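You operate a simulated robot arm through the tools that you are given. There is no shell and no other tool. Be economical: measure what you need, move in short steps, check, and stop when the job is done.

The job below is to be done with a simulated two-armed robot. You get a single attempt, and the scene is never put back.

JOB
Take the lid off the sample jar on the top of the front bench and lay it down there.

It is judged by the outcome, as a careful person would: the job done as asked, and still so three seconds after it is handed in. It fails if anything else is knocked over, pushed out of place, dropped, spilled or broken. Lids that push on must go on centred and level and be pressed home; caps that screw on are set level and turned clockwise until they are tight.

ROBOT AND FRAMES
Two 7-joint arms with two-finger grippers on one trunk, on a base that drives. Base frame: it is fixed to the floor where the robot stands at the start and does not move with it; the origin is under the middle of the robot, x ahead of it, y to its left, z up. Readings come in mm, rad, newtons and seconds.
The left shoulder is at the start at [77, 175, 1085], the right one opposite. With the tool pointing down near the work surface each hand reaches from about 280 to 880 mm from the robot's upright axis, wherever it stands, measured 20 degrees to its own side. Payload 2.94 kg a hand.
Tool frame (each hand has its own): the origin (TCP) lies between the finger pads and is the grasp point; the fingertips stand 30 mm ahead of it; z points along the fingers, y is the line along which they close. Largest opening 138 mm; the body of the gripper starts 109 mm behind the TCP.
Orientation is that of the tool frame in the base frame, as a unit quaternion [w, x, y, z]. With the fingers straight down and closing along the base's y, the tool's x points along the base's -x, its y along +y and its z along -z.

CONTROLS
- The arms move only by the tool drive_tool. It takes "left_plan", "right_plan" or both (then of equal length, played together; a hand with none holds still); each is a list of rows, each a list of 7 numbers: the shift along the tool's x, y, z in mm, then the turn, a rotation vector about the tool's x, y, z in rad, then the finger opening in mm, from 0 to 138. In form: [[x, y, z, ax, ay, az, claw], ...]. A call has 1 to 12 rows; each row is the pose to reach, as a shift and turn from the pose commanded when the call began, along the tool's axes at that moment. Each row takes 0.2 s and may step no farther than 50 mm and 0.15 rad from the row before; otherwise, or with a gripper value out of range, the whole call is refused. Where a pose cannot be reached the arm comes as near as it can. A force on the tool above 40 N (or 10 N above the force at the start of the call, whichever is more), or a blocked arm, ends the call early, and 0.2 s more pass. The fingers move at their own pace and stop on an object; they squeeze with about 33 N. The grip force told is the motor's: it shows also when the fingers shut on nothing. Time passes only in rows, and 0.2 s behind the last, so rows that repeat a pose let the fingers close. It gives the time, the measured TCP pose, the force on the tool (base axes), the opening and the grip force at its end, in the units of the frame above (readings bear some noise), with the torque about the TCP (base axes, N m) and any sound that the robot's microphone picked up.
- Cameras (640 x 400 px; columns grow to the right, rows downward): "scene" is now at [165.3, -41.1, 1554.8]; the picture's right is [-0.55, -0.84, 0.00], its down [-0.66, 0.43, -0.62] and it looks along [0.52, -0.34, -0.79] (base axes); focal length 263 px, centre (320, 200). "left" rides on the left gripper at [71, -19, -146] in its tool frame; the picture's right is [0.26, 0.96, 0.00], its down [-0.85, 0.23, -0.48] and it looks along [-0.46, 0.13, 0.88] (tool axes); focal length 280 px, centre (320, 200). "right" rides on the right gripper at [71, 19, -146] in its tool frame; the picture's right is [-0.26, 0.97, 0.00], its down [-0.85, -0.23, -0.48] and it looks along [-0.46, -0.12, 0.88] (tool axes); focal length 280 px, centre (320, 200). There is no depth. A picture from a camera that has moved, and an enlarged one, comes with that camera's place and axes in the base frame and with its lens.
- get_image(camera): a new picture of that camera. The clock stands still meanwhile.
- slide_trunk(by): slides the trunk up (or, below 0, down) by that many mm; the arms and the scene camera ride with it, the base frame stays. It gives what a move gives, with no picture.
- roll_base(legs): drives the robot by 1 to 6 legs, each [ahead, turn to the left] in mm and rad, along the robot's own axes; the way and the turn of a leg run together, so that a leg with both is an arc; at most 1500 mm and 3.142 rad a leg. The arms and the cameras ride along, it lands a little off, and it stops where it bumps. It gives what a move gives.
- pan_tilt(pan, tilt): turns the head with the scene camera to pan (to the left, within 2.094 rad either way) and tilt (down, from -0.506 to 1.204), counted from straight ahead of the robot. It gives what a move gives.
- inspect(camera, box): a new picture of the part [left, top, right, bottom] of that camera's present view, enlarged. The clock stands still meanwhile.
- finish_job(): hands the job in; it is judged then, once.

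Work in short steps. Places have to be worked out from the pictures, the camera data and where the tool is seen: move nearer, look again, correct. Check each grasp and each placing, and mend what went wrong. You have 120 turns and 108 pictures in all, those below and enlarged ones among them. Open the grippers and draw the arms clear of the work before you hand the job in, unless the task says otherwise; then end with one line.

The tools are called by a JSON object that holds its "api" and its "payload". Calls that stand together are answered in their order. drive_tool: Moves the arms, as the interface text tells. Its arguments: {"type":"object","properties":{"left_plan":{"type":"array"},"right_plan":{"type":"array"}},"required":[]} The other tools are called the same way: slide_trunk (by) slides the trunk up or down; roll_base (legs) drives the base; pan_tilt (pan, tilt) turns the head that bears the scene camera; get_image (camera) takes a picture; inspect (camera, box) takes an enlarged picture of a part of a camera's view; finish_job () hands the job in.

At the start:

```text
clock: 0.0
left_ee_pos: [507.3, 61.9, 1048.0]
left_ee_rot: [0.0, 0.0, 1.0, 0.001]
left_ft_force: [0.5, 0.0, 0.2]
left_ft_torque: [0.02, 0.02, 0.01]
left_gripper_width: 137.9
left_finger_force: 0.0
right_ee_pos: [367.5, -354.9, 1131.5]
right_ee_rot: [0.0, -0.001, 1.0, 0.0]
right_ft_force: [1.0, 0.0, 0.4]
right_ft_torque: [0.02, 0.01, -0.01]
right_gripper_width: 138.0
right_finger_force: 0.1
trunk travel left (down, up): [-259.0, 476.0]
robot x, y, heading: [0.7, 1.4, 0.001]
head pan, tilt: [-0.578, 0.902]
```

scene: 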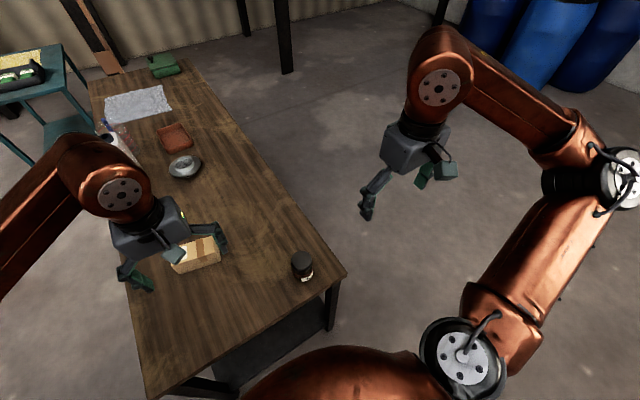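
right: 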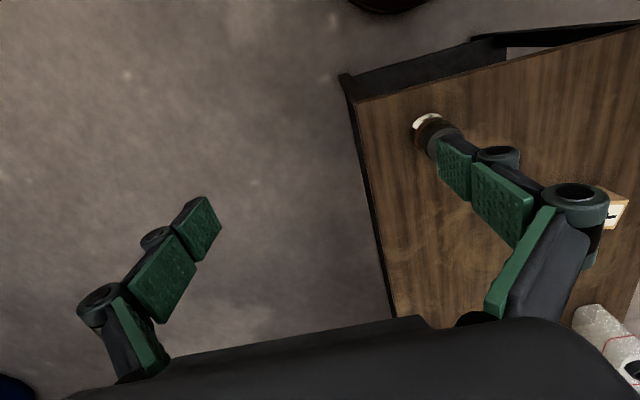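
left: 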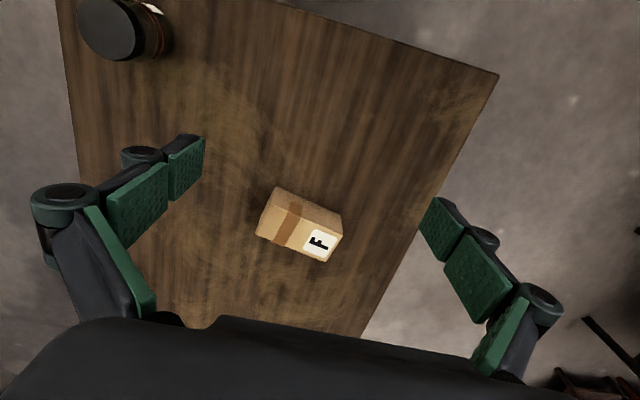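

The jar with the dark lid seems to stand near [480, -190, ~800]. I'll look closer at it and at the rest of the bench.

{"api": "inspect", "payload": {"camera": "scene", "box": [250, 220, 350, 310]}}

{"api": "inspect", "payload": {"camera": "scene", "box": [80, 50, 260, 200]}}

{"api": "inspect", "payload": {"camera": "left", "box": [40, 0, 240, 120]}}

```text
4.44 times, centred on (300, 265) of scene
camera zoom: at [165.3, -41.1, 1554.8], right [-0.55, -0.84, 0.0], down [-0.66, 0.43, -0.62], along [0.52, -0.34, -0.79], focal length 1170 px, centre (409, -89)
```

zoom: 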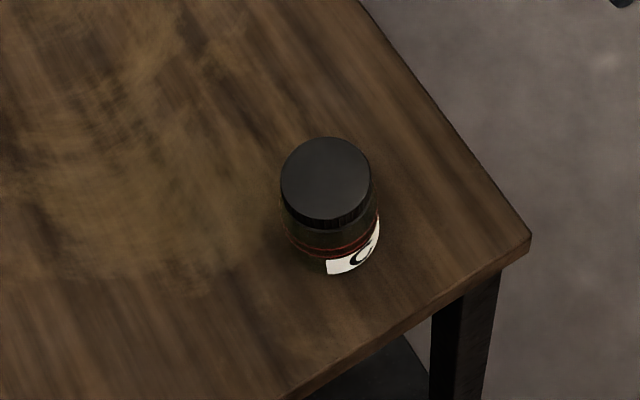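

```text
2.67 times, centred on (170, 125) of scene
camera zoom: at [165.3, -41.1, 1554.8], right [-0.55, -0.84, 0.0], down [-0.66, 0.43, -0.62], along [0.52, -0.34, -0.79], focal length 702 px, centre (720, 400)
```

zoom: 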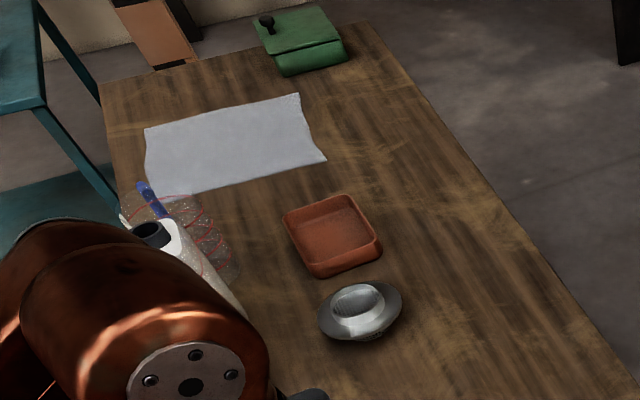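

```text
3.20 times, centred on (140, 60) of left
camera zoom: at [435.8, 41.3, 1193.7], right [-0.26, 0.96, 0.0], down [0.85, 0.23, 0.48], along [0.46, 0.13, -0.88], focal length 897 px, centre (896, 648)
```

zoom: 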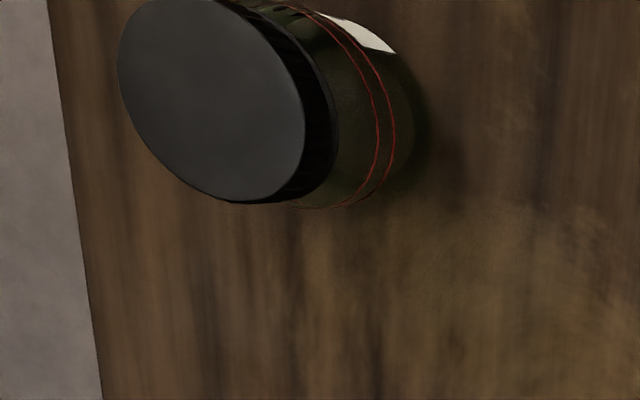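

Lid top is at about [477, -183, 838], roughly 60 mm in diameter with a knurled rim, so it probably screws. The plan is to hold the jar body with the left hand and turn the lid with the right hand from above. I'll roll back a little to give the arms room.

{"api": "roll_base", "payload": {"legs": [[-120, 0]]}}

{"api": "get_image", "payload": {"camera": "left"}}

{"api": "get_image", "payload": {"camera": "right"}}

```text
clock: 1.2
left_ee_pos: [411.3, 62.1, 1040.3]
left_ee_rot: [-0.012, -0.003, 1.0, -0.001]
left_ft_force: [-1.4, 0.2, -0.1]
left_ft_torque: [-0.03, -0.18, 0.04]
left_gripper_width: 138.2
left_finger_force: 0.1
right_ee_pos: [275.6, -353.2, 1126.6]
right_ee_rot: [-0.014, -0.002, 1.0, 0.0]
right_ft_force: [-1.4, 2.1, -0.1]
right_ft_torque: [-0.13, -0.09, 0.03]
right_gripper_width: 138.0
right_finger_force: 0.0
trunk travel left (down, up): [-259.0, 476.0]
robot x, y, heading: [-119.5, 0.2, 0.002]
head pan, tilt: [-0.578, 0.902]
```

```text
101 pictures are left
camera left: at [344.5, 41.7, 1187.0], right [-0.27, 0.96, 0.01], down [0.86, 0.23, 0.45], along [0.44, 0.13, -0.89], focal length 280 px, centre (320, 200)
```

left: 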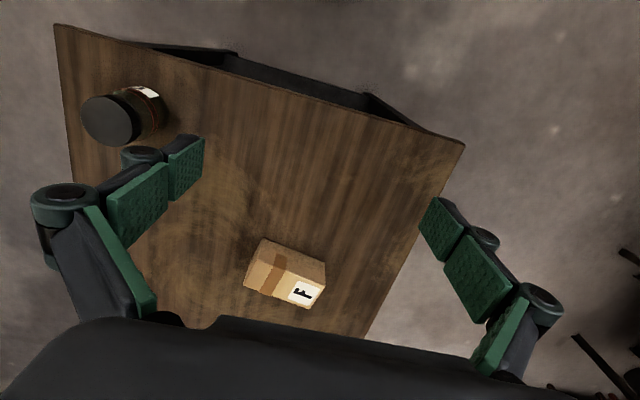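

```text
100 pictures are left
camera right: at [207.4, -334.4, 1273.5], right [0.26, 0.97, -0.01], down [0.86, -0.23, 0.45], along [0.44, -0.12, -0.89], focal length 280 px, centre (320, 200)
```

right: 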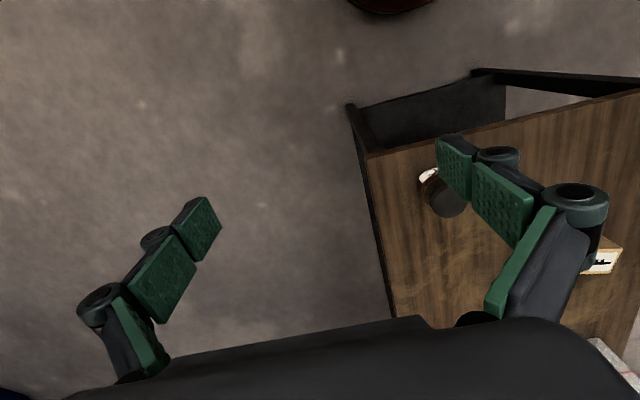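

Bench top is at z≈744 and the jar is ~94 mm tall with its lid. I'll start swinging the left hand toward a side-on approach pose (yaw -30°), moving in front of the bench edge.

{"api": "drive_tool", "payload": {"left_plan": [[9, -25, 20, 0, 0, 0.105, 120], [18, -50, 40, 0, 0, 0.21, 120], [27, -75, 60, 0, 0, 0.315, 120], [36, -100, 80, 0, 0, 0.42, 120], [43, -122, 98, 0, 0, 0.524, 120], [43, -122, 98, 0, 0, 0.524, 120]]}}

```text
clock: 1.8
left_ee_pos: [295.9, 37.3, 1046.3]
left_ee_rot: [0.043, 0.067, 0.997, 0.006]
left_ft_force: [0.5, -0.5, -1.0]
left_ft_torque: [0.01, 0.12, -0.03]
left_gripper_width: 119.9
left_finger_force: 0.0
right_ee_pos: [159.9, -341.8, 1139.7]
right_ee_rot: [0.032, -0.004, 0.999, -0.002]
right_ft_force: [0.9, 0.5, -1.0]
right_ft_torque: [0.0, 0.19, -0.01]
right_gripper_width: 137.8
right_finger_force: 0.0
trunk travel left (down, up): [-259.0, 476.0]
robot x, y, heading: [-121.0, -1.2, -0.001]
head pan, tilt: [-0.578, 0.902]
stopped in row 2 (left hand): the arm was blocked; the commanded pose is now the measured one
```

The arms are still swaying from the drive; I'll let them settle.

{"api": "drive_tool", "payload": {"left_plan": [[0, 0, 0, 0, 0, 0, 120], [0, 0, 0, 0, 0, 0, 120], [0, 0, 0, 0, 0, 0, 120], [0, 0, 0, 0, 0, 0, 120], [0, 0, 0, 0, 0, 0, 120]]}}

```text
clock: 2.9
left_ee_pos: [248.7, 37.6, 1055.9]
left_ee_rot: [0.067, 0.068, 0.995, 0.009]
left_ft_force: [1.9, -0.3, -0.3]
left_ft_torque: [0.04, 0.16, -0.04]
left_gripper_width: 120.2
left_finger_force: 0.1
right_ee_pos: [107.6, -342.4, 1143.7]
right_ee_rot: [0.057, 0.002, 0.998, 0.0]
right_ft_force: [2.6, -0.6, 0.2]
right_ft_torque: [0.08, 0.24, 0.0]
right_gripper_width: 137.9
right_finger_force: 0.1
trunk travel left (down, up): [-259.0, 476.0]
robot x, y, heading: [-116.1, -4.3, 0.003]
head pan, tilt: [-0.578, 0.902]
stopped in row 5 (right hand): the arm was blocked; the commanded pose is now the measured one
```

Both hands keep drifting backwards and pitching together, which is odd. I'll look before doing anything else.

{"api": "get_image", "payload": {"camera": "scene"}}

{"api": "get_image", "payload": {"camera": "right"}}

```text
99 pictures are left
camera scene: at [66.2, -41.7, 1554.3], right [-0.55, -0.84, 0.01], down [-0.67, 0.43, -0.61], along [0.51, -0.34, -0.79], focal length 263 px, centre (320, 200)
```

scene: 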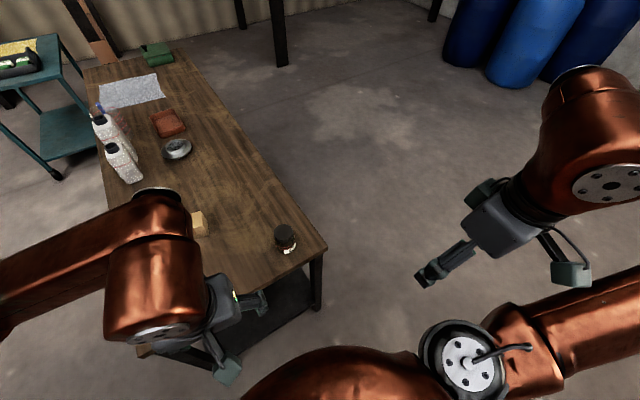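

```text
98 pictures are left
camera right: at [20.7, -322.9, 1281.0], right [0.26, 0.96, 0.03], down [0.79, -0.23, 0.57], along [0.56, -0.13, -0.82], focal length 280 px, centre (320, 200)
```

right: 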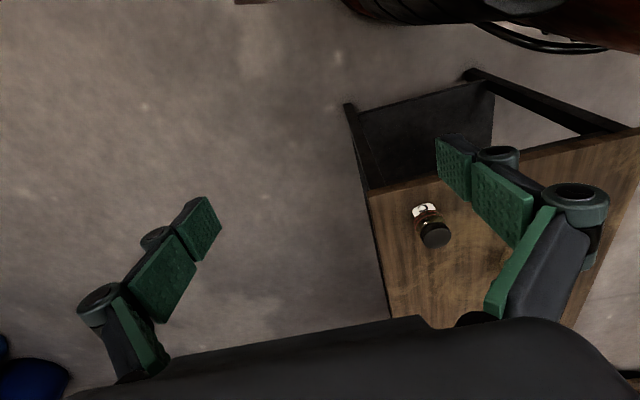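

The base stands firm; only the arms swung and took the measured pose as the new command. Wait once more for quiet.

{"api": "drive_tool", "payload": {"left_plan": [[0, 0, 0, 0, 0, 0, 120], [0, 0, 0, 0, 0, 0, 120], [0, 0, 0, 0, 0, 0, 120], [0, 0, 0, 0, 0, 0, 120]]}}

```text
clock: 4.0
left_ee_pos: [239.2, 37.3, 1060.9]
left_ee_rot: [0.072, 0.07, 0.995, 0.009]
left_ft_force: [-0.8, 0.0, 0.3]
left_ft_torque: [0.03, 0.13, 0.0]
left_gripper_width: 120.0
left_finger_force: 0.3
right_ee_pos: [96.5, -344.1, 1148.5]
right_ee_rot: [0.063, 0.005, 0.998, -0.003]
right_ft_force: [0.7, -0.8, 0.8]
right_ft_torque: [0.06, 0.16, 0.01]
right_gripper_width: 137.9
right_finger_force: 0.1
trunk travel left (down, up): [-259.0, 476.0]
robot x, y, heading: [-121.1, -1.6, -0.002]
head pan, tilt: [-0.578, 0.902]
stopped in row 4 (left hand): the arm was blocked; the commanded pose is now the measured one
```

Near-quiet now. I'll move the left hand to an approach pose at about [330, -90, 900], with the tool pointing at the jar 25° below horizontal.

{"api": "drive_tool", "payload": {"left_plan": [[-10.5, -14.7, 21.5, 0.033, -0.123, 0.038, 120], [-21, -29.4, 42.9, 0.0655, -0.246, 0.076, 120], [-31.6, -44, 64.4, 0.098, -0.369, 0.114, 120], [-42, -58.8, 85.8, 0.131, -0.492, 0.1525, 120], [-52.6, -73.5, 107.3, 0.164, -0.615, 0.19, 120], [-63, -88.2, 128.7, 0.1965, -0.738, 0.229, 120], [-73.7, -103, 150, 0.229, -0.861, 0.267, 120], [-84, -117.6, 171.6, 0.262, -0.984, 0.305, 120], [-84, -117.6, 171.6, 0.262, -0.984, 0.305, 120]]}}

```text
clock: 6.0
left_ee_pos: [338.1, -89.1, 894.2]
left_ee_rot: [0.515, 0.217, 0.817, -0.14]
left_ft_force: [-0.3, -0.1, 0.4]
left_ft_torque: [0.02, 0.01, 0.0]
left_gripper_width: 120.2
left_finger_force: 0.1
right_ee_pos: [106.0, -344.1, 1146.2]
right_ee_rot: [0.058, 0.003, 0.998, -0.003]
right_ft_force: [0.1, -1.0, 0.4]
right_ft_torque: [0.02, 0.01, 0.02]
right_gripper_width: 137.7
right_finger_force: 0.1
trunk travel left (down, up): [-259.0, 476.0]
robot x, y, heading: [-120.9, 3.3, 0.0]
head pan, tilt: [-0.578, 0.902]
```

Left arm follows well and sits in the wanted orientation. Look through its camera.

{"api": "get_image", "payload": {"camera": "left"}}

{"api": "get_image", "payload": {"camera": "scene"}}

```text
97 pictures are left
camera left: at [187.6, -25.6, 893.4], right [0.38, 0.89, -0.24], down [0.06, 0.24, 0.97], along [0.92, -0.39, 0.04], focal length 280 px, centre (320, 200)
```

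left: 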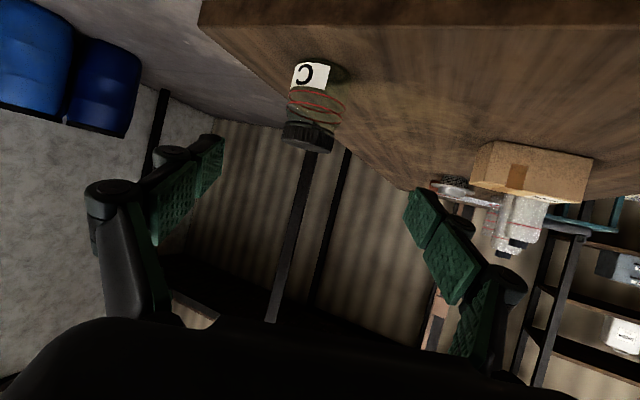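

```text
96 pictures are left
camera scene: at [45.1, -41.2, 1554.8], right [-0.55, -0.84, 0.0], down [-0.66, 0.43, -0.62], along [0.52, -0.34, -0.79], focal length 263 px, centre (320, 200)
```

scene: 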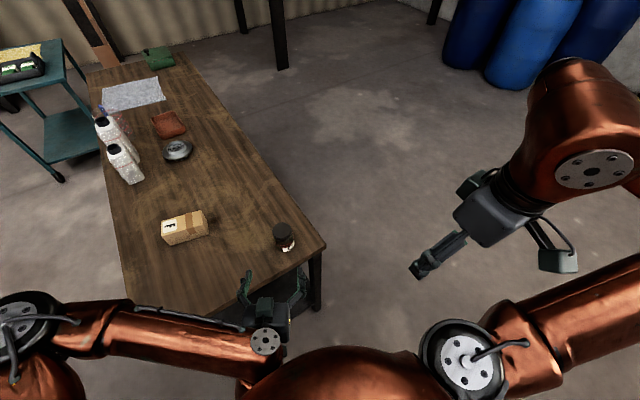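

Good side view (upside down). Enlarge the jar.

{"api": "inspect", "payload": {"camera": "left", "box": [260, 40, 380, 170]}}

{"api": "inspect", "payload": {"camera": "scene", "box": [230, 200, 350, 320]}}

```text
3.08 times, centred on (320, 105) of left
camera zoom: at [187.6, -25.6, 893.4], right [0.38, 0.89, -0.24], down [0.06, 0.24, 0.97], along [0.92, -0.39, 0.04], focal length 863 px, centre (320, 492)
```

zoom: 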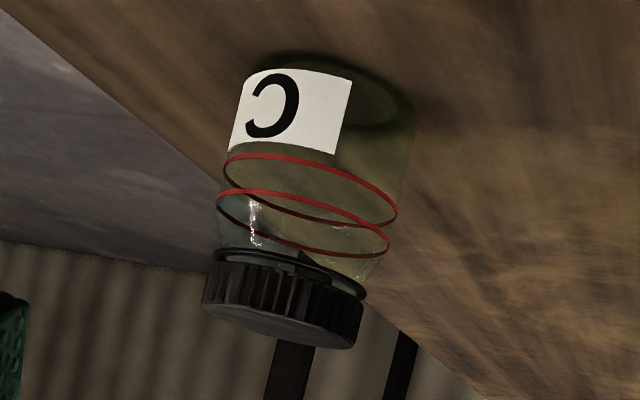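

```text
3.33 times, centred on (290, 260) of scene
camera zoom: at [45.1, -41.2, 1554.8], right [-0.55, -0.84, 0.0], down [-0.66, 0.43, -0.62], along [0.52, -0.34, -0.79], focal length 878 px, centre (420, 0)
```

zoom: 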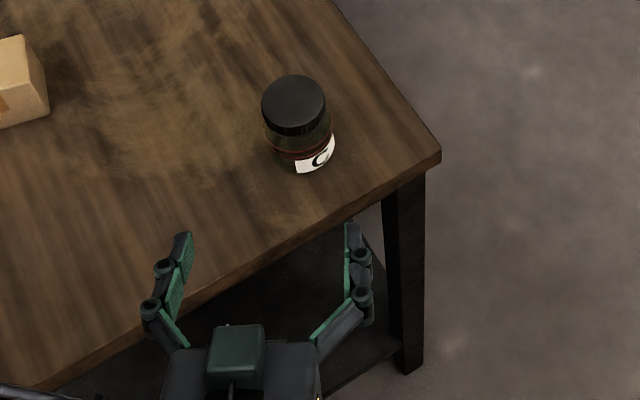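

The cap is clearly a knurled screw cap at z≈819–838 over a ~64 mm body. I'll bring the left hand onto the approach line, 110 mm short of the jar.

{"api": "drive_tool", "payload": {"left_plan": [[12, -3, 31, 0, 0, 0, 120], [25, -7, 62, 0, 0, 0, 120], [37, -10, 93, 0, 0, 0, 120], [37, -10, 93, 0, 0, 0, 120], [37, -10, 93, 0, 0, 0, 120]]}}

{"api": "get_image", "payload": {"camera": "left"}}

{"api": "inspect", "payload": {"camera": "scene", "box": [230, 200, 350, 320]}}

```text
clock: 7.2
left_ee_pos: [389.5, -134.0, 820.9]
left_ee_rot: [0.515, 0.215, 0.818, -0.139]
left_ft_force: [-0.8, -0.1, -0.7]
left_ft_torque: [-0.01, -0.02, 0.01]
left_gripper_width: 120.1
left_finger_force: 0.0
right_ee_pos: [107.1, -344.9, 1145.2]
right_ee_rot: [0.057, 0.002, 0.998, -0.003]
right_ft_force: [0.0, 1.0, 0.0]
right_ft_torque: [0.0, 0.0, 0.02]
right_gripper_width: 138.2
right_finger_force: 0.0
trunk travel left (down, up): [-259.0, 476.0]
robot x, y, heading: [-118.3, -0.5, 0.0]
head pan, tilt: [-0.578, 0.902]
```

```text
93 pictures are left
camera left: at [239.0, -70.7, 820.0], right [0.38, 0.89, -0.24], down [0.06, 0.24, 0.97], along [0.92, -0.39, 0.03], focal length 280 px, centre (320, 200)
```

left: 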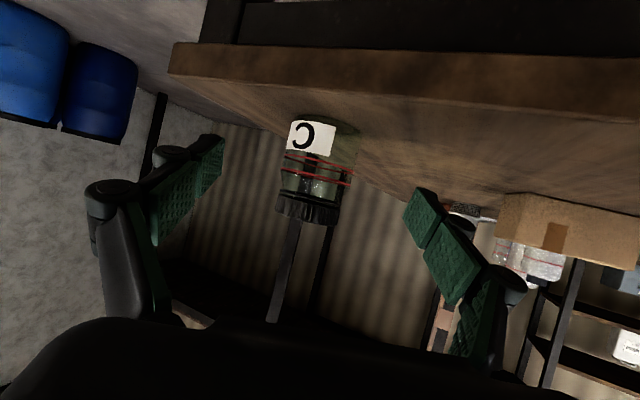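

```text
3.33 times, centred on (290, 260) of scene
camera zoom: at [45.6, -42.0, 1554.7], right [-0.55, -0.84, 0.0], down [-0.66, 0.43, -0.62], along [0.52, -0.34, -0.79], focal length 878 px, centre (420, 0)
```

zoom: 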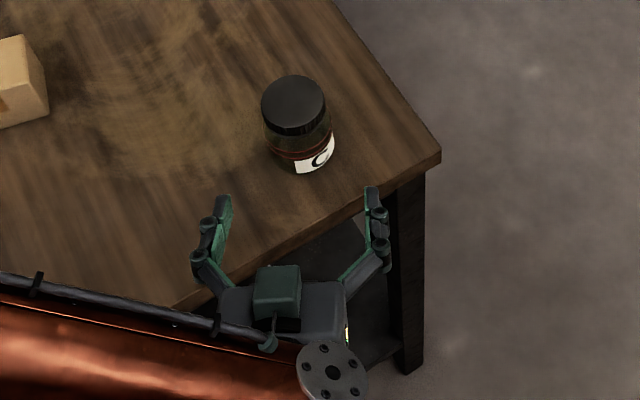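

On line. Advance around the jar body without closing yet.

{"api": "drive_tool", "payload": {"left_plan": [[0, 1, 30, 0, 0, 0, 120], [-1, 2, 60, 0, 0, 0, 120], [-1, 3, 90, 0, 0, 0, 120], [-1, 3, 110, 0, 0, 0, 120], [-1, 3, 110, 0, 0, 0, 120]]}}

{"api": "get_image", "payload": {"camera": "left"}}

{"api": "inspect", "payload": {"camera": "scene", "box": [230, 200, 350, 320]}}

```text
clock: 8.4
left_ee_pos: [480.9, -180.0, 776.9]
left_ee_rot: [0.519, 0.216, 0.815, -0.14]
left_ft_force: [-0.3, 1.2, 19.6]
left_ft_torque: [0.67, -0.48, 0.02]
left_gripper_width: 122.7
left_finger_force: 4.4
right_ee_pos: [105.7, -344.0, 1145.9]
right_ee_rot: [0.058, 0.003, 0.998, -0.003]
right_ft_force: [-0.3, -1.1, 0.1]
right_ft_torque: [0.05, 0.03, -0.01]
right_gripper_width: 138.0
right_finger_force: 0.0
trunk travel left (down, up): [-259.0, 476.0]
robot x, y, heading: [-117.9, -2.7, -0.005]
head pan, tilt: [-0.578, 0.902]
```

```text
91 pictures are left
camera left: at [331.0, -117.8, 774.2], right [0.38, 0.89, -0.24], down [0.06, 0.24, 0.97], along [0.92, -0.38, 0.04], focal length 280 px, centre (320, 200)
```

left: 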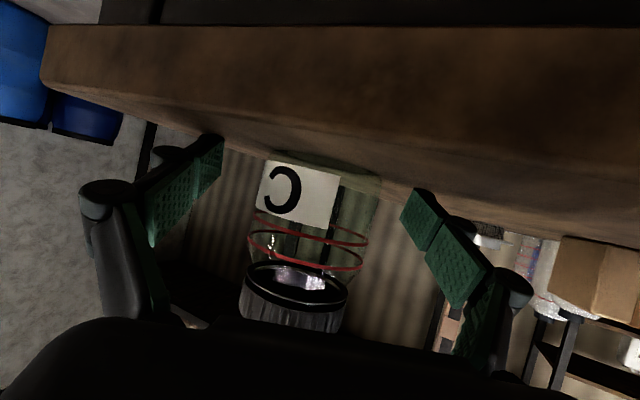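

```text
3.33 times, centred on (290, 260) of scene
camera zoom: at [44.1, -41.4, 1555.1], right [-0.55, -0.84, 0.0], down [-0.66, 0.43, -0.62], along [0.52, -0.34, -0.79], focal length 878 px, centre (420, 0)
```

zoom: 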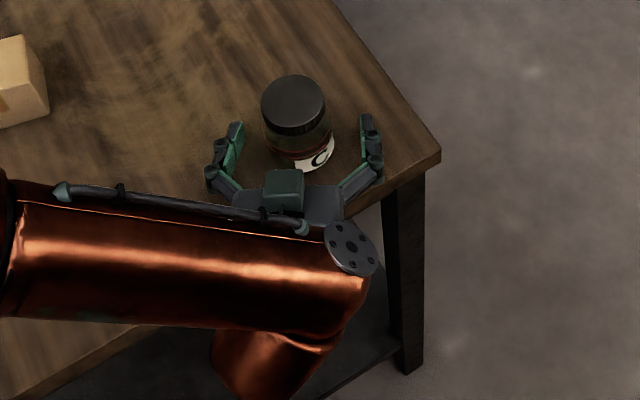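

The fingertips touch the bench (20 N upward). I'll lift 9 mm, then check.

{"api": "drive_tool", "payload": {"left_plan": [[-8, 0, -4, 0, 0, 0, 120], [-8, 0, -4, 0, 0, 0, 120]]}}

```text
clock: 9.1
left_ee_pos: [478.5, -180.0, 782.3]
left_ee_rot: [0.513, 0.216, 0.819, -0.14]
left_ft_force: [-0.4, 0.7, 0.2]
left_ft_torque: [0.01, 0.03, 0.0]
left_gripper_width: 119.9
left_finger_force: 0.0
right_ee_pos: [106.1, -344.2, 1146.5]
right_ee_rot: [0.059, 0.004, 0.998, -0.003]
right_ft_force: [-0.5, 0.1, 0.7]
right_ft_torque: [-0.03, 0.02, 0.01]
right_gripper_width: 137.9
right_finger_force: 0.1
trunk travel left (down, up): [-259.0, 476.0]
robot x, y, heading: [-118.9, -0.8, -0.002]
head pan, tilt: [-0.578, 0.902]
```

Clear of the bench. Close most of the way and check the centring.

{"api": "drive_tool", "payload": {"left_plan": [[-8, 0, -4, 0, 0, 0, 76], [-8, 0, -4, 0, 0, 0, 76], [-8, 0, -4, 0, 0, 0, 76], [-8, 0, -4, 0, 0, 0, 76]]}}

{"api": "inspect", "payload": {"camera": "left", "box": [160, 100, 480, 340]}}

```text
clock: 10.1
left_ee_pos: [477.8, -179.6, 793.6]
left_ee_rot: [0.514, 0.216, 0.818, -0.14]
left_ft_force: [-0.4, 0.2, 0.1]
left_ft_torque: [0.02, 0.02, -0.01]
left_gripper_width: 75.9
left_finger_force: 0.0
right_ee_pos: [105.8, -345.3, 1146.8]
right_ee_rot: [0.058, 0.003, 0.998, -0.002]
right_ft_force: [0.1, 0.0, 0.7]
right_ft_torque: [0.01, 0.01, -0.01]
right_gripper_width: 138.1
right_finger_force: 0.1
trunk travel left (down, up): [-259.0, 476.0]
robot x, y, heading: [-119.7, -1.2, 0.002]
head pan, tilt: [-0.578, 0.902]
```

```text
1.67 times, centred on (320, 220) of left
camera zoom: at [328.0, -116.8, 791.6], right [0.38, 0.89, -0.24], down [0.06, 0.24, 0.97], along [0.92, -0.38, 0.03], focal length 467 px, centre (320, 167)
```

zoom: 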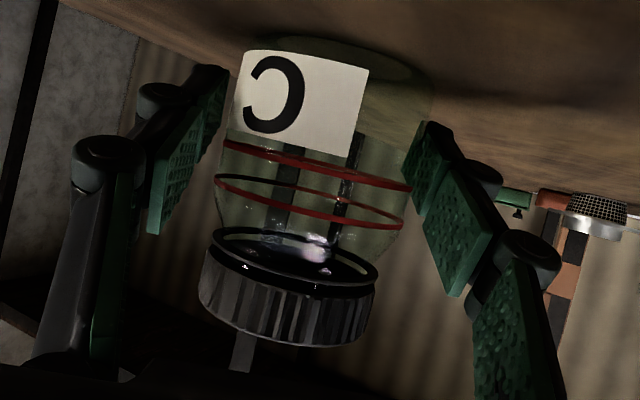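

My repeated shift raised it 8 mm more than intended; it's centred though. Lower 7 mm and close on the body.

{"api": "drive_tool", "payload": {"left_plan": [[6, 0, 3, 0, 0, 0, 76], [6, 0, 3, 0, 0, 0, 66], [6, 0, 3, 0, 0, 0, 50], [6, 0, 3, 0, 0, 0, 50], [6, 0, 3, 0, 0, 0, 50]]}}

{"api": "inspect", "payload": {"camera": "left", "box": [160, 100, 480, 340]}}

{"api": "inspect", "payload": {"camera": "scene", "box": [230, 200, 350, 320]}}

```text
clock: 11.2
left_ee_pos: [478.2, -179.2, 786.8]
left_ee_rot: [0.515, 0.216, 0.818, -0.14]
left_ft_force: [-0.4, -0.3, 1.3]
left_ft_torque: [0.0, 0.02, -0.03]
left_gripper_width: 63.0
left_finger_force: 33.4
right_ee_pos: [106.5, -344.1, 1146.3]
right_ee_rot: [0.059, 0.003, 0.998, -0.003]
right_ft_force: [0.1, 0.4, 0.5]
right_ft_torque: [-0.05, 0.01, -0.01]
right_gripper_width: 138.0
right_finger_force: 0.0
trunk travel left (down, up): [-259.0, 476.0]
robot x, y, heading: [-119.6, 0.7, 0.001]
head pan, tilt: [-0.578, 0.902]
```

```text
1.67 times, centred on (320, 220) of left
camera zoom: at [327.8, -116.6, 784.8], right [0.38, 0.89, -0.24], down [0.06, 0.24, 0.97], along [0.92, -0.38, 0.03], focal length 467 px, centre (320, 167)
```

zoom: 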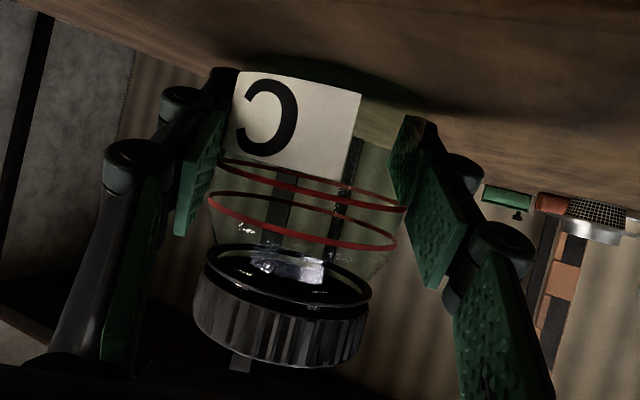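

```text
3.33 times, centred on (290, 260) of scene
camera zoom: at [45.4, -41.4, 1554.8], right [-0.55, -0.84, 0.0], down [-0.66, 0.43, -0.62], along [0.52, -0.34, -0.79], focal length 878 px, centre (420, 0)
```

zoom: 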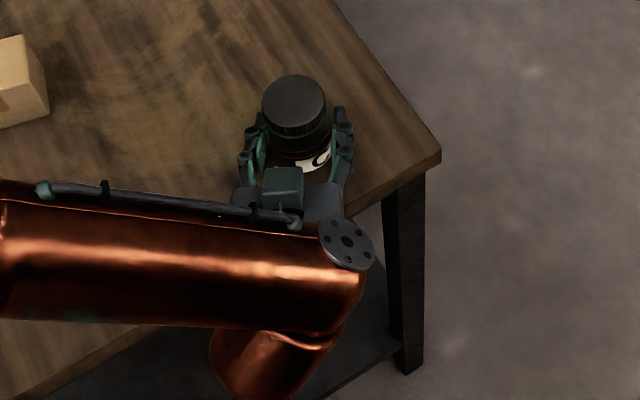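

The jar body is held at 63 mm with 33 N, upright. I'll bring the right hand over the lid, high at z≈1040, levelling it on the way.

{"api": "drive_tool", "payload": {"right_plan": [[-36, 17, 15, 0, 0.012, 0, 110], [-71, 33, 30, -0.001, 0.023, -0.001, 110], [-107, 50, 45, -0.002, 0.035, -0.002, 110], [-143, 66, 59, -0.002, 0.046, -0.002, 110], [-178, 83, 74, -0.003, 0.058, -0.003, 110], [-214, 99, 89, -0.004, 0.07, -0.004, 110], [-250, 116, 104, -0.004, 0.081, -0.004, 110], [-286, 132, 119, -0.005, 0.093, -0.005, 110], [-321, 149, 134, -0.005, 0.104, -0.005, 110], [-357, 165, 148, -0.006, 0.116, -0.006, 110], [-357, 165, 148, -0.006, 0.116, -0.006, 110], [-357, 165, 148, -0.006, 0.116, -0.006, 110]]}}

{"api": "get_image", "payload": {"camera": "right"}}

{"api": "get_image", "payload": {"camera": "scene"}}

```text
clock: 13.8
left_ee_pos: [477.7, -179.9, 787.0]
left_ee_rot: [0.514, 0.216, 0.818, -0.141]
left_ft_force: [-0.1, 0.5, 1.5]
left_ft_torque: [-0.07, 0.04, -0.05]
left_gripper_width: 63.4
left_finger_force: 33.0
right_ee_pos: [480.0, -183.0, 1037.6]
right_ee_rot: [0.0, 0.0, 1.0, 0.001]
right_ft_force: [-0.7, 0.0, 1.0]
right_ft_torque: [0.01, -0.03, -0.03]
right_gripper_width: 109.7
right_finger_force: 0.1
trunk travel left (down, up): [-259.0, 476.0]
robot x, y, heading: [-121.2, -2.7, 0.002]
head pan, tilt: [-0.578, 0.902]
```

```text
86 pictures are left
camera right: at [408.1, -163.5, 1184.1], right [0.26, 0.97, 0.0], down [0.85, -0.23, 0.48], along [0.46, -0.12, -0.88], focal length 280 px, centre (320, 200)
```

right: 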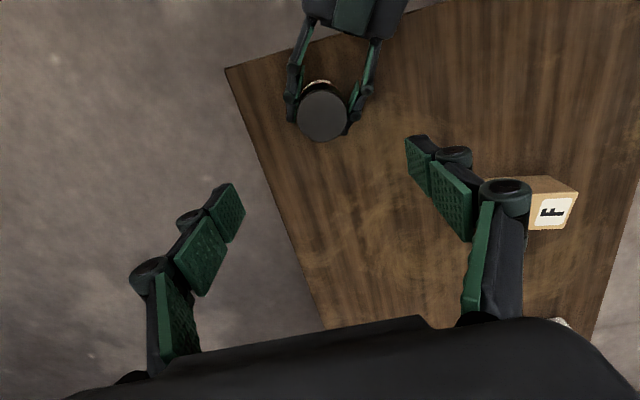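

```text
85 pictures are left
camera scene: at [45.7, -41.2, 1554.8], right [-0.55, -0.84, 0.0], down [-0.66, 0.43, -0.62], along [0.52, -0.34, -0.79], focal length 263 px, centre (320, 200)
```

scene: 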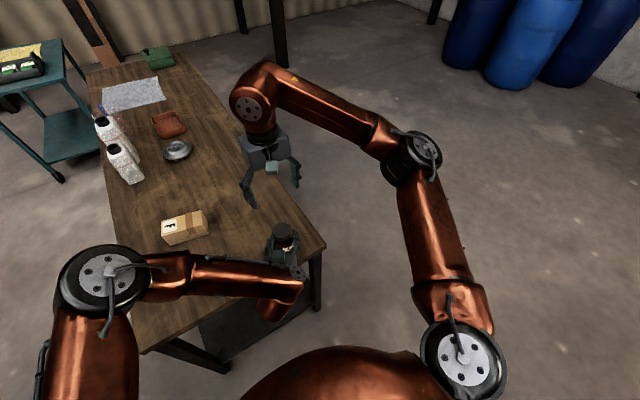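

Lid centre by this view is about (476,-179). Rotate the right hand clockwise by 1.2 rad and descend to z≈900, still above the lid.

{"api": "drive_tool", "payload": {"right_plan": [[0, 0, 15, 0, 0, 0.14, 100], [1, 1, 30, 0, 0, 0.28, 100], [1, 1, 45, 0, 0, 0.42, 100], [2, 2, 60, 0, 0, 0.56, 100], [2, 2, 75, 0, 0, 0.7, 100], [3, 3, 90, 0, 0, 0.84, 100], [3, 3, 105, 0, 0, 0.98, 100], [3, 3, 120, 0, 0, 1.1, 100], [3, 3, 137, 0, 0, 1.2, 100], [3, 3, 137, 0, 0, 1.2, 100]]}}

{"api": "get_image", "payload": {"camera": "right"}}

{"api": "inspect", "payload": {"camera": "scene", "box": [210, 130, 360, 300]}}

```text
clock: 16.1
left_ee_pos: [479.2, -178.6, 786.1]
left_ee_rot: [0.514, 0.217, 0.818, -0.141]
left_ft_force: [0.4, 0.5, 1.1]
left_ft_torque: [-0.05, 0.04, -0.01]
left_gripper_width: 63.2
left_finger_force: 32.9
right_ee_pos: [477.6, -179.5, 903.2]
right_ee_rot: [0.0, 0.565, 0.825, 0.0]
right_ft_force: [0.1, 0.2, -1.1]
right_ft_torque: [0.02, 0.01, 0.0]
right_gripper_width: 99.8
right_finger_force: 0.0
trunk travel left (down, up): [-259.0, 476.0]
robot x, y, heading: [-121.5, 1.4, 0.002]
head pan, tilt: [-0.578, 0.902]
```

```text
84 pictures are left
camera right: at [468.1, -106.4, 1049.0], right [0.99, 0.1, 0.0], down [0.09, -0.87, 0.48], along [0.05, -0.47, -0.88], focal length 280 px, centre (320, 200)
```

right: 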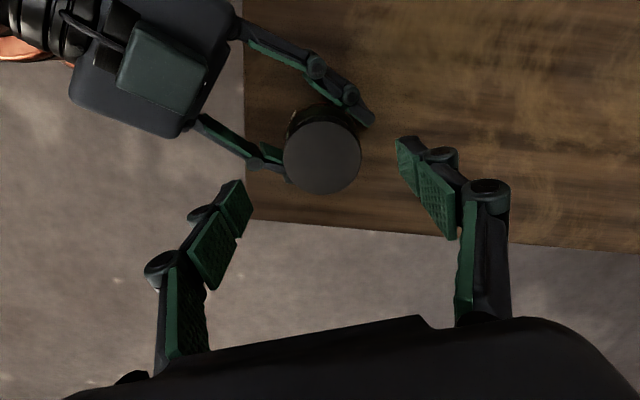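

```text
2.35 times, centred on (285, 215) of scene
camera zoom: at [45.7, -41.3, 1554.8], right [-0.55, -0.84, 0.0], down [-0.66, 0.43, -0.62], along [0.52, -0.34, -0.79], focal length 620 px, centre (402, 165)
```

zoom: 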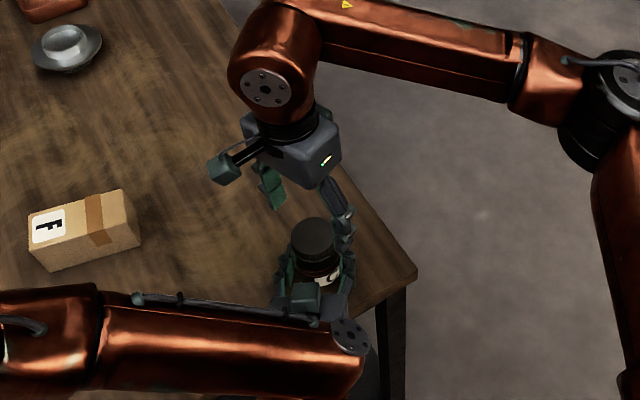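

The right hand is centred over the lid at (477.6,-180.5). Descend 49 mm and close on the lid.

{"api": "drive_tool", "payload": {"right_plan": [[0, 0, 20, 0, 0, 0, 90], [0, 0, 40, 0, 0, 0, 80], [0, 0, 49, 0, 0, 0, 76], [0, 0, 49, 0, 0, 0, 76]]}}

{"api": "get_image", "payload": {"camera": "right"}}

{"api": "inspect", "payload": {"camera": "left", "box": [160, 100, 480, 340]}}

```text
clock: 17.1
left_ee_pos: [478.9, -179.6, 786.0]
left_ee_rot: [0.515, 0.216, 0.817, -0.141]
left_ft_force: [-0.3, -1.0, 1.4]
left_ft_torque: [-0.07, 0.05, -0.02]
left_gripper_width: 63.1
left_finger_force: 33.6
right_ee_pos: [475.7, -178.7, 855.0]
right_ee_rot: [0.0, 0.565, 0.825, 0.0]
right_ft_force: [-0.4, 0.1, -0.8]
right_ft_torque: [0.0, 0.0, -0.02]
right_gripper_width: 76.0
right_finger_force: 0.0
trunk travel left (down, up): [-259.0, 476.0]
robot x, y, heading: [-118.9, 1.2, 0.003]
head pan, tilt: [-0.578, 0.902]
```

```text
82 pictures are left
camera right: at [467.3, -106.5, 1000.7], right [0.99, 0.11, 0.0], down [0.09, -0.88, 0.48], along [0.05, -0.47, -0.88], focal length 280 px, centre (320, 200)
```

right: 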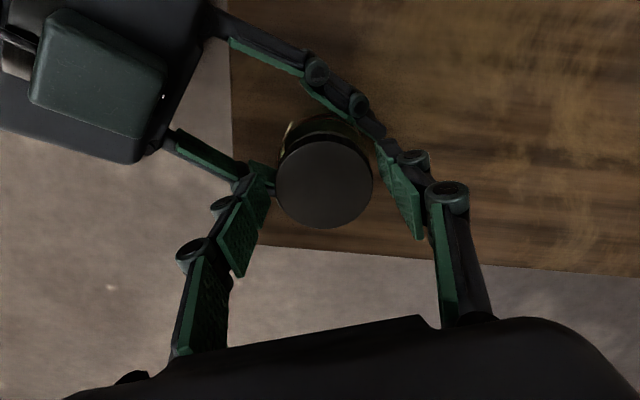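

```text
1.67 times, centred on (320, 220) of left
camera zoom: at [328.0, -116.6, 784.8], right [0.38, 0.89, -0.24], down [0.06, 0.24, 0.97], along [0.92, -0.38, 0.03], focal length 467 px, centre (320, 167)
```

zoom: 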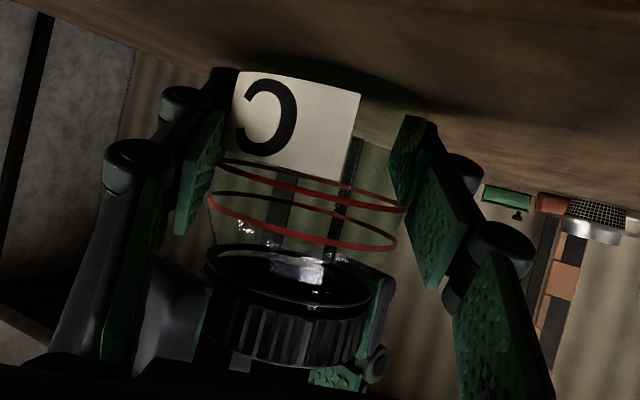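

Fingers straddle the cap with the tips about level with its lower rim. Close.

{"api": "drive_tool", "payload": {"right_plan": [[0, 0, 0, 0, 0, 0, 66], [0, 0, 0, 0, 0, 0, 50], [0, 0, 0, 0, 0, 0, 50], [0, 0, 0, 0, 0, 0, 50]]}}

{"api": "inspect", "payload": {"camera": "left", "box": [160, 100, 480, 340]}}

```text
clock: 18.1
left_ee_pos: [477.3, -180.9, 786.7]
left_ee_rot: [0.514, 0.216, 0.818, -0.141]
left_ft_force: [-12.4, -0.8, 5.3]
left_ft_torque: [0.03, -0.34, -0.06]
left_gripper_width: 63.1
left_finger_force: 32.9
right_ee_pos: [477.2, -178.8, 856.3]
right_ee_rot: [0.001, 0.565, 0.825, 0.001]
right_ft_force: [11.0, 2.0, -0.9]
right_ft_torque: [0.04, -0.31, 0.01]
right_gripper_width: 57.0
right_finger_force: 32.1
trunk travel left (down, up): [-259.0, 476.0]
robot x, y, heading: [-118.8, 3.0, -0.001]
head pan, tilt: [-0.578, 0.902]
```

```text
1.67 times, centred on (320, 220) of left
camera zoom: at [326.9, -116.9, 784.9], right [0.38, 0.89, -0.24], down [0.06, 0.24, 0.97], along [0.92, -0.39, 0.03], focal length 467 px, centre (320, 167)
```

zoom: 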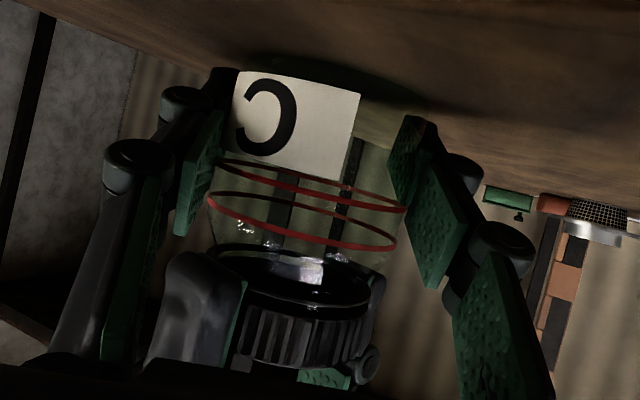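

The cap is gripped (57 mm, 32 N). There's an 11 N side load along +x, so I'll shift 1.5 mm to ease it and turn counter-clockwise by 0.45 rad as a trial.

{"api": "drive_tool", "payload": {"right_plan": [[0, 1.5, 0, 0, 0, 0, 50], [0, 1.5, 0, 0, 0, -0.1, 50], [0, 1.5, 0, 0, 0, -0.2, 50], [0, 1.5, 0, 0, 0, -0.3, 50], [0, 1.5, 0, 0, 0, -0.4, 50], [0, 1.5, 0, 0, 0, -0.45, 50]]}}

{"api": "inspect", "payload": {"camera": "left", "box": [160, 100, 480, 340]}}

```text
clock: 19.4
left_ee_pos: [478.7, -178.9, 786.5]
left_ee_rot: [0.515, 0.216, 0.818, -0.14]
left_ft_force: [4.9, -7.7, -9.5]
left_ft_torque: [-0.14, 0.42, -0.04]
left_gripper_width: 63.2
left_finger_force: 33.8
right_ee_pos: [476.1, -178.4, 856.0]
right_ee_rot: [-0.001, 0.365, 0.931, 0.001]
right_ft_force: [-7.8, 4.5, 19.5]
right_ft_torque: [0.13, 0.18, 0.02]
right_gripper_width: 57.1
right_finger_force: 32.7
trunk travel left (down, up): [-259.0, 476.0]
robot x, y, heading: [-120.7, 0.4, -0.0]
head pan, tilt: [-0.578, 0.902]
```

```text
1.67 times, centred on (320, 220) of left
camera zoom: at [327.8, -116.4, 784.8], right [0.38, 0.89, -0.24], down [0.06, 0.24, 0.97], along [0.92, -0.38, 0.03], focal length 467 px, centre (320, 167)
```

zoom: 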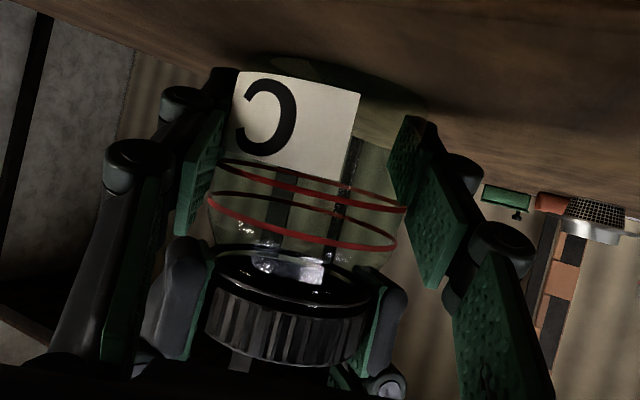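

The cap turned and the jar didn't (label unmoved); 20 N upward shows the cap rising on its thread. Continue, lifting slightly as it goes.

{"api": "drive_tool", "payload": {"right_plan": [[1, 0, -0.8, 0, 0, 0, 50], [1, 0, -1, 0, 0, -0.12, 50], [1, 0, -1.2, 0, 0, -0.24, 50], [1, 0, -1.4, 0, 0, -0.36, 50], [1, 0, -1.6, 0, 0, -0.48, 50], [1, 0, -1.8, 0, 0, -0.6, 50]]}}

```text
clock: 20.9
left_ee_pos: [478.2, -178.9, 786.7]
left_ee_rot: [0.515, 0.216, 0.818, -0.14]
left_ft_force: [-1.8, 3.1, -2.5]
left_ft_torque: [-0.39, 0.06, -0.05]
left_gripper_width: 62.9
left_finger_force: 32.9
right_ee_pos: [477.6, -179.9, 855.1]
right_ee_rot: [0.001, 0.074, 0.997, -0.001]
right_ft_force: [0.8, -3.8, 6.4]
right_ft_torque: [-0.01, -0.08, 0.01]
right_gripper_width: 56.9
right_finger_force: 33.0
trunk travel left (down, up): [-259.0, 476.0]
robot x, y, heading: [-118.1, 5.2, -0.002]
head pan, tilt: [-0.578, 0.902]
```

Loads are small. Continue another 0.9 rad.

{"api": "drive_tool", "payload": {"right_plan": [[0, 0.3, -0.2, 0, 0, -0.12, 50], [0, 0.3, -0.4, 0, 0, -0.24, 50], [0, 0.3, -0.6, 0, 0, -0.36, 50], [0, 0.3, -0.8, 0, 0, -0.48, 50], [0, 0.3, -1.0, 0, 0, -0.6, 50], [0, 0.3, -1.2, 0, 0, -0.75, 50], [0, 0.3, -1.4, 0, 0, -0.9, 50]]}}

{"api": "inspect", "payload": {"camera": "left", "box": [160, 100, 480, 340]}}

{"api": "get_image", "payload": {"camera": "right"}}

```text
clock: 22.4
left_ee_pos: [479.6, -179.3, 785.7]
left_ee_rot: [0.515, 0.215, 0.818, -0.139]
left_ft_force: [-1.6, 17.6, 3.5]
left_ft_torque: [-0.63, -0.05, 0.03]
left_gripper_width: 63.0
left_finger_force: 33.5
right_ee_pos: [477.3, -179.2, 856.6]
right_ee_rot: [0.0, -0.366, 0.931, -0.001]
right_ft_force: [2.0, -19.2, -0.9]
right_ft_torque: [-0.6, -0.05, -0.01]
right_gripper_width: 56.8
right_finger_force: 32.6
trunk travel left (down, up): [-259.0, 476.0]
robot x, y, heading: [-119.9, 1.9, -0.0]
head pan, tilt: [-0.578, 0.902]
```

```text
1.67 times, centred on (320, 220) of left
camera zoom: at [328.6, -115.9, 784.8], right [0.38, 0.89, -0.24], down [0.06, 0.24, 0.97], along [0.92, -0.38, 0.03], focal length 467 px, centre (320, 167)
```

zoom: 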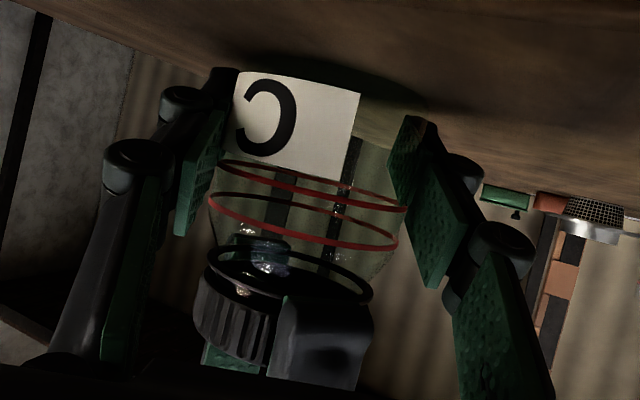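

```text
77 pictures are left
camera right: at [412.3, -213.1, 1002.2], right [-0.47, 0.88, 0.0], down [0.78, 0.41, 0.47], along [0.42, 0.22, -0.88], focal length 280 px, centre (320, 200)
```

right: 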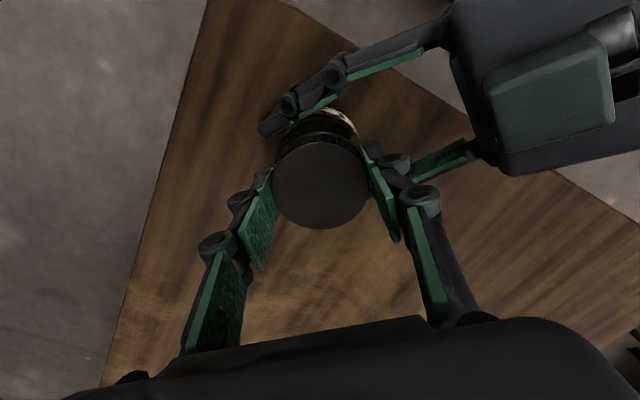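

Turned about 1.95 rad so far; the side load suggests this end of the sweep is getting awkward. I'll release slightly, lift, and swing back for another turn.

{"api": "drive_tool", "payload": {"right_plan": [[0, 0, 0, 0, 0, 0, 70], [0, 0, 0, 0, 0, 0, 70], [0, 0, -20, 0, 0, 0, 74], [0, 0, -40, 0, 0, 0, 80], [0, 0, -40, 0, 0, 0.15, 80], [0, 0, -40, 0, 0, 0.3, 80], [0, 0, -40, 0, 0, 0.45, 80], [0, 0, -40, 0, 0, 0.6, 80], [0, 0, -40, 0, 0, 0.75, 80], [0, 0, -40, 0, 0, 0.9, 80], [0, 0, -40, 0, 0, 1.05, 80], [0, 0, -40, 0, 0, 1.2, 80]]}}

{"api": "inspect", "payload": {"camera": "left", "box": [160, 100, 480, 340]}}

```text
clock: 25.1
left_ee_pos: [478.4, -179.3, 785.7]
left_ee_rot: [0.515, 0.216, 0.818, -0.141]
left_ft_force: [1.0, -0.9, 1.5]
left_ft_torque: [0.03, 0.02, 0.0]
left_gripper_width: 63.2
left_finger_force: 33.2
right_ee_pos: [477.6, -177.2, 896.2]
right_ee_rot: [0.0, 0.225, 0.974, 0.0]
right_ft_force: [-0.4, -0.2, 0.5]
right_ft_torque: [0.02, -0.04, -0.01]
right_gripper_width: 80.2
right_finger_force: 0.0
trunk travel left (down, up): [-259.0, 476.0]
robot x, y, heading: [-117.6, 0.8, -0.003]
head pan, tilt: [-0.578, 0.902]
```

```text
1.67 times, centred on (320, 220) of left
camera zoom: at [328.1, -116.7, 784.8], right [0.38, 0.89, -0.24], down [0.06, 0.24, 0.97], along [0.92, -0.38, 0.03], focal length 467 px, centre (320, 167)
```

zoom: 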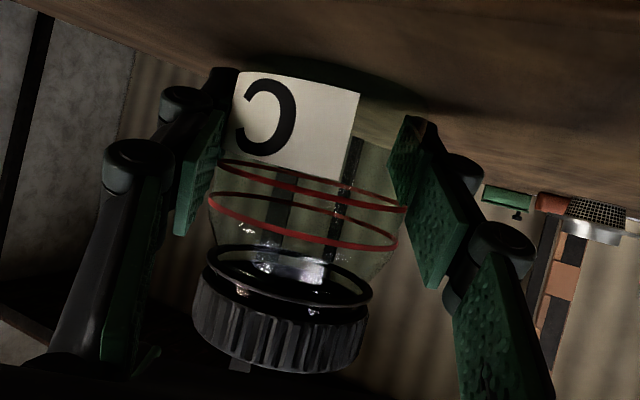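

The cap has risen a few mm. Rotate further clockwise, re-centre to (477.6,-180), descend and grip again.

{"api": "drive_tool", "payload": {"right_plan": [[0, -1, 0, 0, 0, 0.15, 80], [-1, -2, 0, 0, 0, 0.3, 80], [-1, -2.5, 0, 0, 0, 0.45, 80], [-1, -2.5, 0, 0, 0, 0.6, 80], [-1, -2.5, 0, 0, 0, 0.75, 80], [-1, -2.5, 10, 0, 0, 0.87, 80], [-1, -2.5, 25, 0, 0, 0.87, 76], [-1, -2.5, 38, 0, 0, 0.87, 72], [-1, -2.5, 38, 0, 0, 0.87, 64], [-1, -2.5, 38, 0, 0, 0.87, 50], [-1, -2.5, 38, 0, 0, 0.87, 50], [-1, -2.5, 38, 0, 0, 0.87, 50]]}}

```text
clock: 27.6
left_ee_pos: [477.3, -180.3, 787.0]
left_ee_rot: [0.514, 0.217, 0.818, -0.141]
left_ft_force: [-5.9, 0.3, 3.5]
left_ft_torque: [0.15, -0.28, -0.05]
left_gripper_width: 63.2
left_finger_force: 32.3
right_ee_pos: [477.1, -180.6, 857.9]
right_ee_rot: [0.0, 0.613, 0.79, 0.001]
right_ft_force: [7.6, 1.1, -0.9]
right_ft_torque: [0.01, -0.17, -0.03]
right_gripper_width: 56.6
right_finger_force: 33.1
trunk travel left (down, up): [-259.0, 476.0]
robot x, y, heading: [-122.2, 1.5, 0.001]
head pan, tilt: [-0.578, 0.902]
```

Good grip. Turn another ~1.75 rad counter-clockwise, rising with the thread.

{"api": "drive_tool", "payload": {"right_plan": [[0, 0.6, -0.1, 0, 0, -0.14, 50], [0, 0.6, -0.4, 0, 0, -0.29, 50], [0, 0.6, -0.6, 0, 0, -0.44, 50], [0, 0.6, -0.8, 0, 0, -0.58, 50], [0, 0.6, -1.0, 0, 0, -0.73, 50], [0, 0.4, -1.2, 0, 0, -0.88, 50], [0, 0.4, -1.5, 0, 0, -1.02, 50], [0, 0.4, -1.7, 0, 0, -1.17, 50], [0, 0.4, -1.9, 0, 0, -1.32, 50], [0, 0.4, -2.1, 0, 0, -1.46, 50], [0, 0.4, -2.3, 0, 0, -1.6, 50], [0, 0.4, -2.5, 0, 0, -1.75, 50]]}}

{"api": "inspect", "payload": {"camera": "left", "box": [160, 100, 480, 340]}}

```text
clock: 30.2
left_ee_pos: [478.0, -180.0, 785.3]
left_ee_rot: [0.514, 0.217, 0.818, -0.141]
left_ft_force: [-4.1, -7.7, 2.1]
left_ft_torque: [0.46, -0.07, 0.07]
left_gripper_width: 63.4
left_finger_force: 32.9
right_ee_pos: [476.3, -180.5, 861.5]
right_ee_rot: [0.0, -0.214, 0.977, 0.0]
right_ft_force: [4.9, 6.6, -0.2]
right_ft_torque: [0.16, -0.08, -0.09]
right_gripper_width: 56.7
right_finger_force: 33.0
trunk travel left (down, up): [-259.0, 476.0]
robot x, y, heading: [-120.1, -0.2, -0.002]
head pan, tilt: [-0.578, 0.902]
```

```text
1.67 times, centred on (320, 220) of left
camera zoom: at [327.8, -116.8, 784.8], right [0.38, 0.89, -0.24], down [0.06, 0.24, 0.97], along [0.92, -0.39, 0.03], focal length 467 px, centre (320, 167)
```

zoom: 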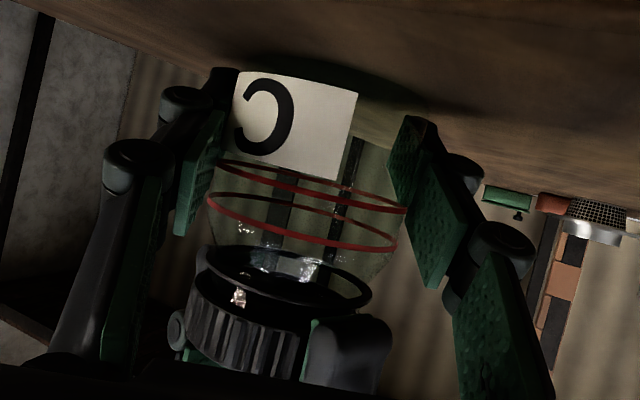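

Total ≈3.7 rad turned. A gentle 3 mm lift to see whether the thread still holds.

{"api": "drive_tool", "payload": {"right_plan": [[0, 0, -1.5, 0, 0, 0, 50], [0, 0, -3, 0, 0, 0, 50], [0, 0, -3, 0, 0, 0, 50]]}}

```text
clock: 31.1
left_ee_pos: [478.3, -179.9, 788.1]
left_ee_rot: [0.515, 0.216, 0.818, -0.14]
left_ft_force: [-2.3, -8.1, 5.6]
left_ft_torque: [0.62, -0.24, -0.03]
left_gripper_width: 63.3
left_finger_force: 33.0
right_ee_pos: [477.3, -180.4, 865.2]
right_ee_rot: [-0.001, -0.214, 0.977, 0.001]
right_ft_force: [2.5, 8.3, -7.0]
right_ft_torque: [-0.01, 0.02, 0.07]
right_gripper_width: 56.8
right_finger_force: 33.3
trunk travel left (down, up): [-259.0, 476.0]
robot x, y, heading: [-121.0, 2.5, -0.0]
head pan, tilt: [-0.578, 0.902]
```

Only 7 N resistance; check whether the cap came up or the jar did.

{"api": "inspect", "payload": {"camera": "left", "box": [160, 100, 480, 340]}}

```text
1.67 times, centred on (320, 220) of left
camera zoom: at [328.5, -116.9, 785.0], right [0.38, 0.89, -0.24], down [0.06, 0.24, 0.97], along [0.92, -0.38, 0.04], focal length 467 px, centre (320, 167)
```

zoom: 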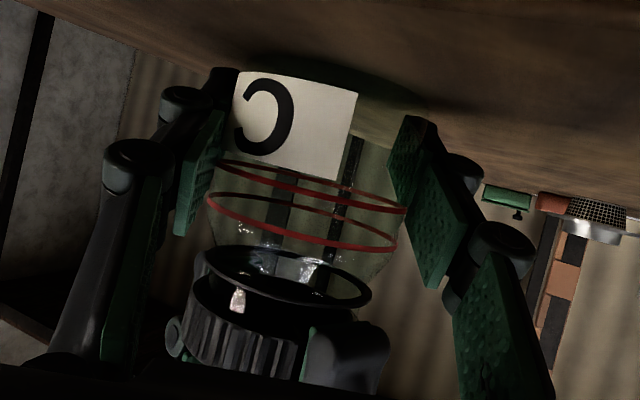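

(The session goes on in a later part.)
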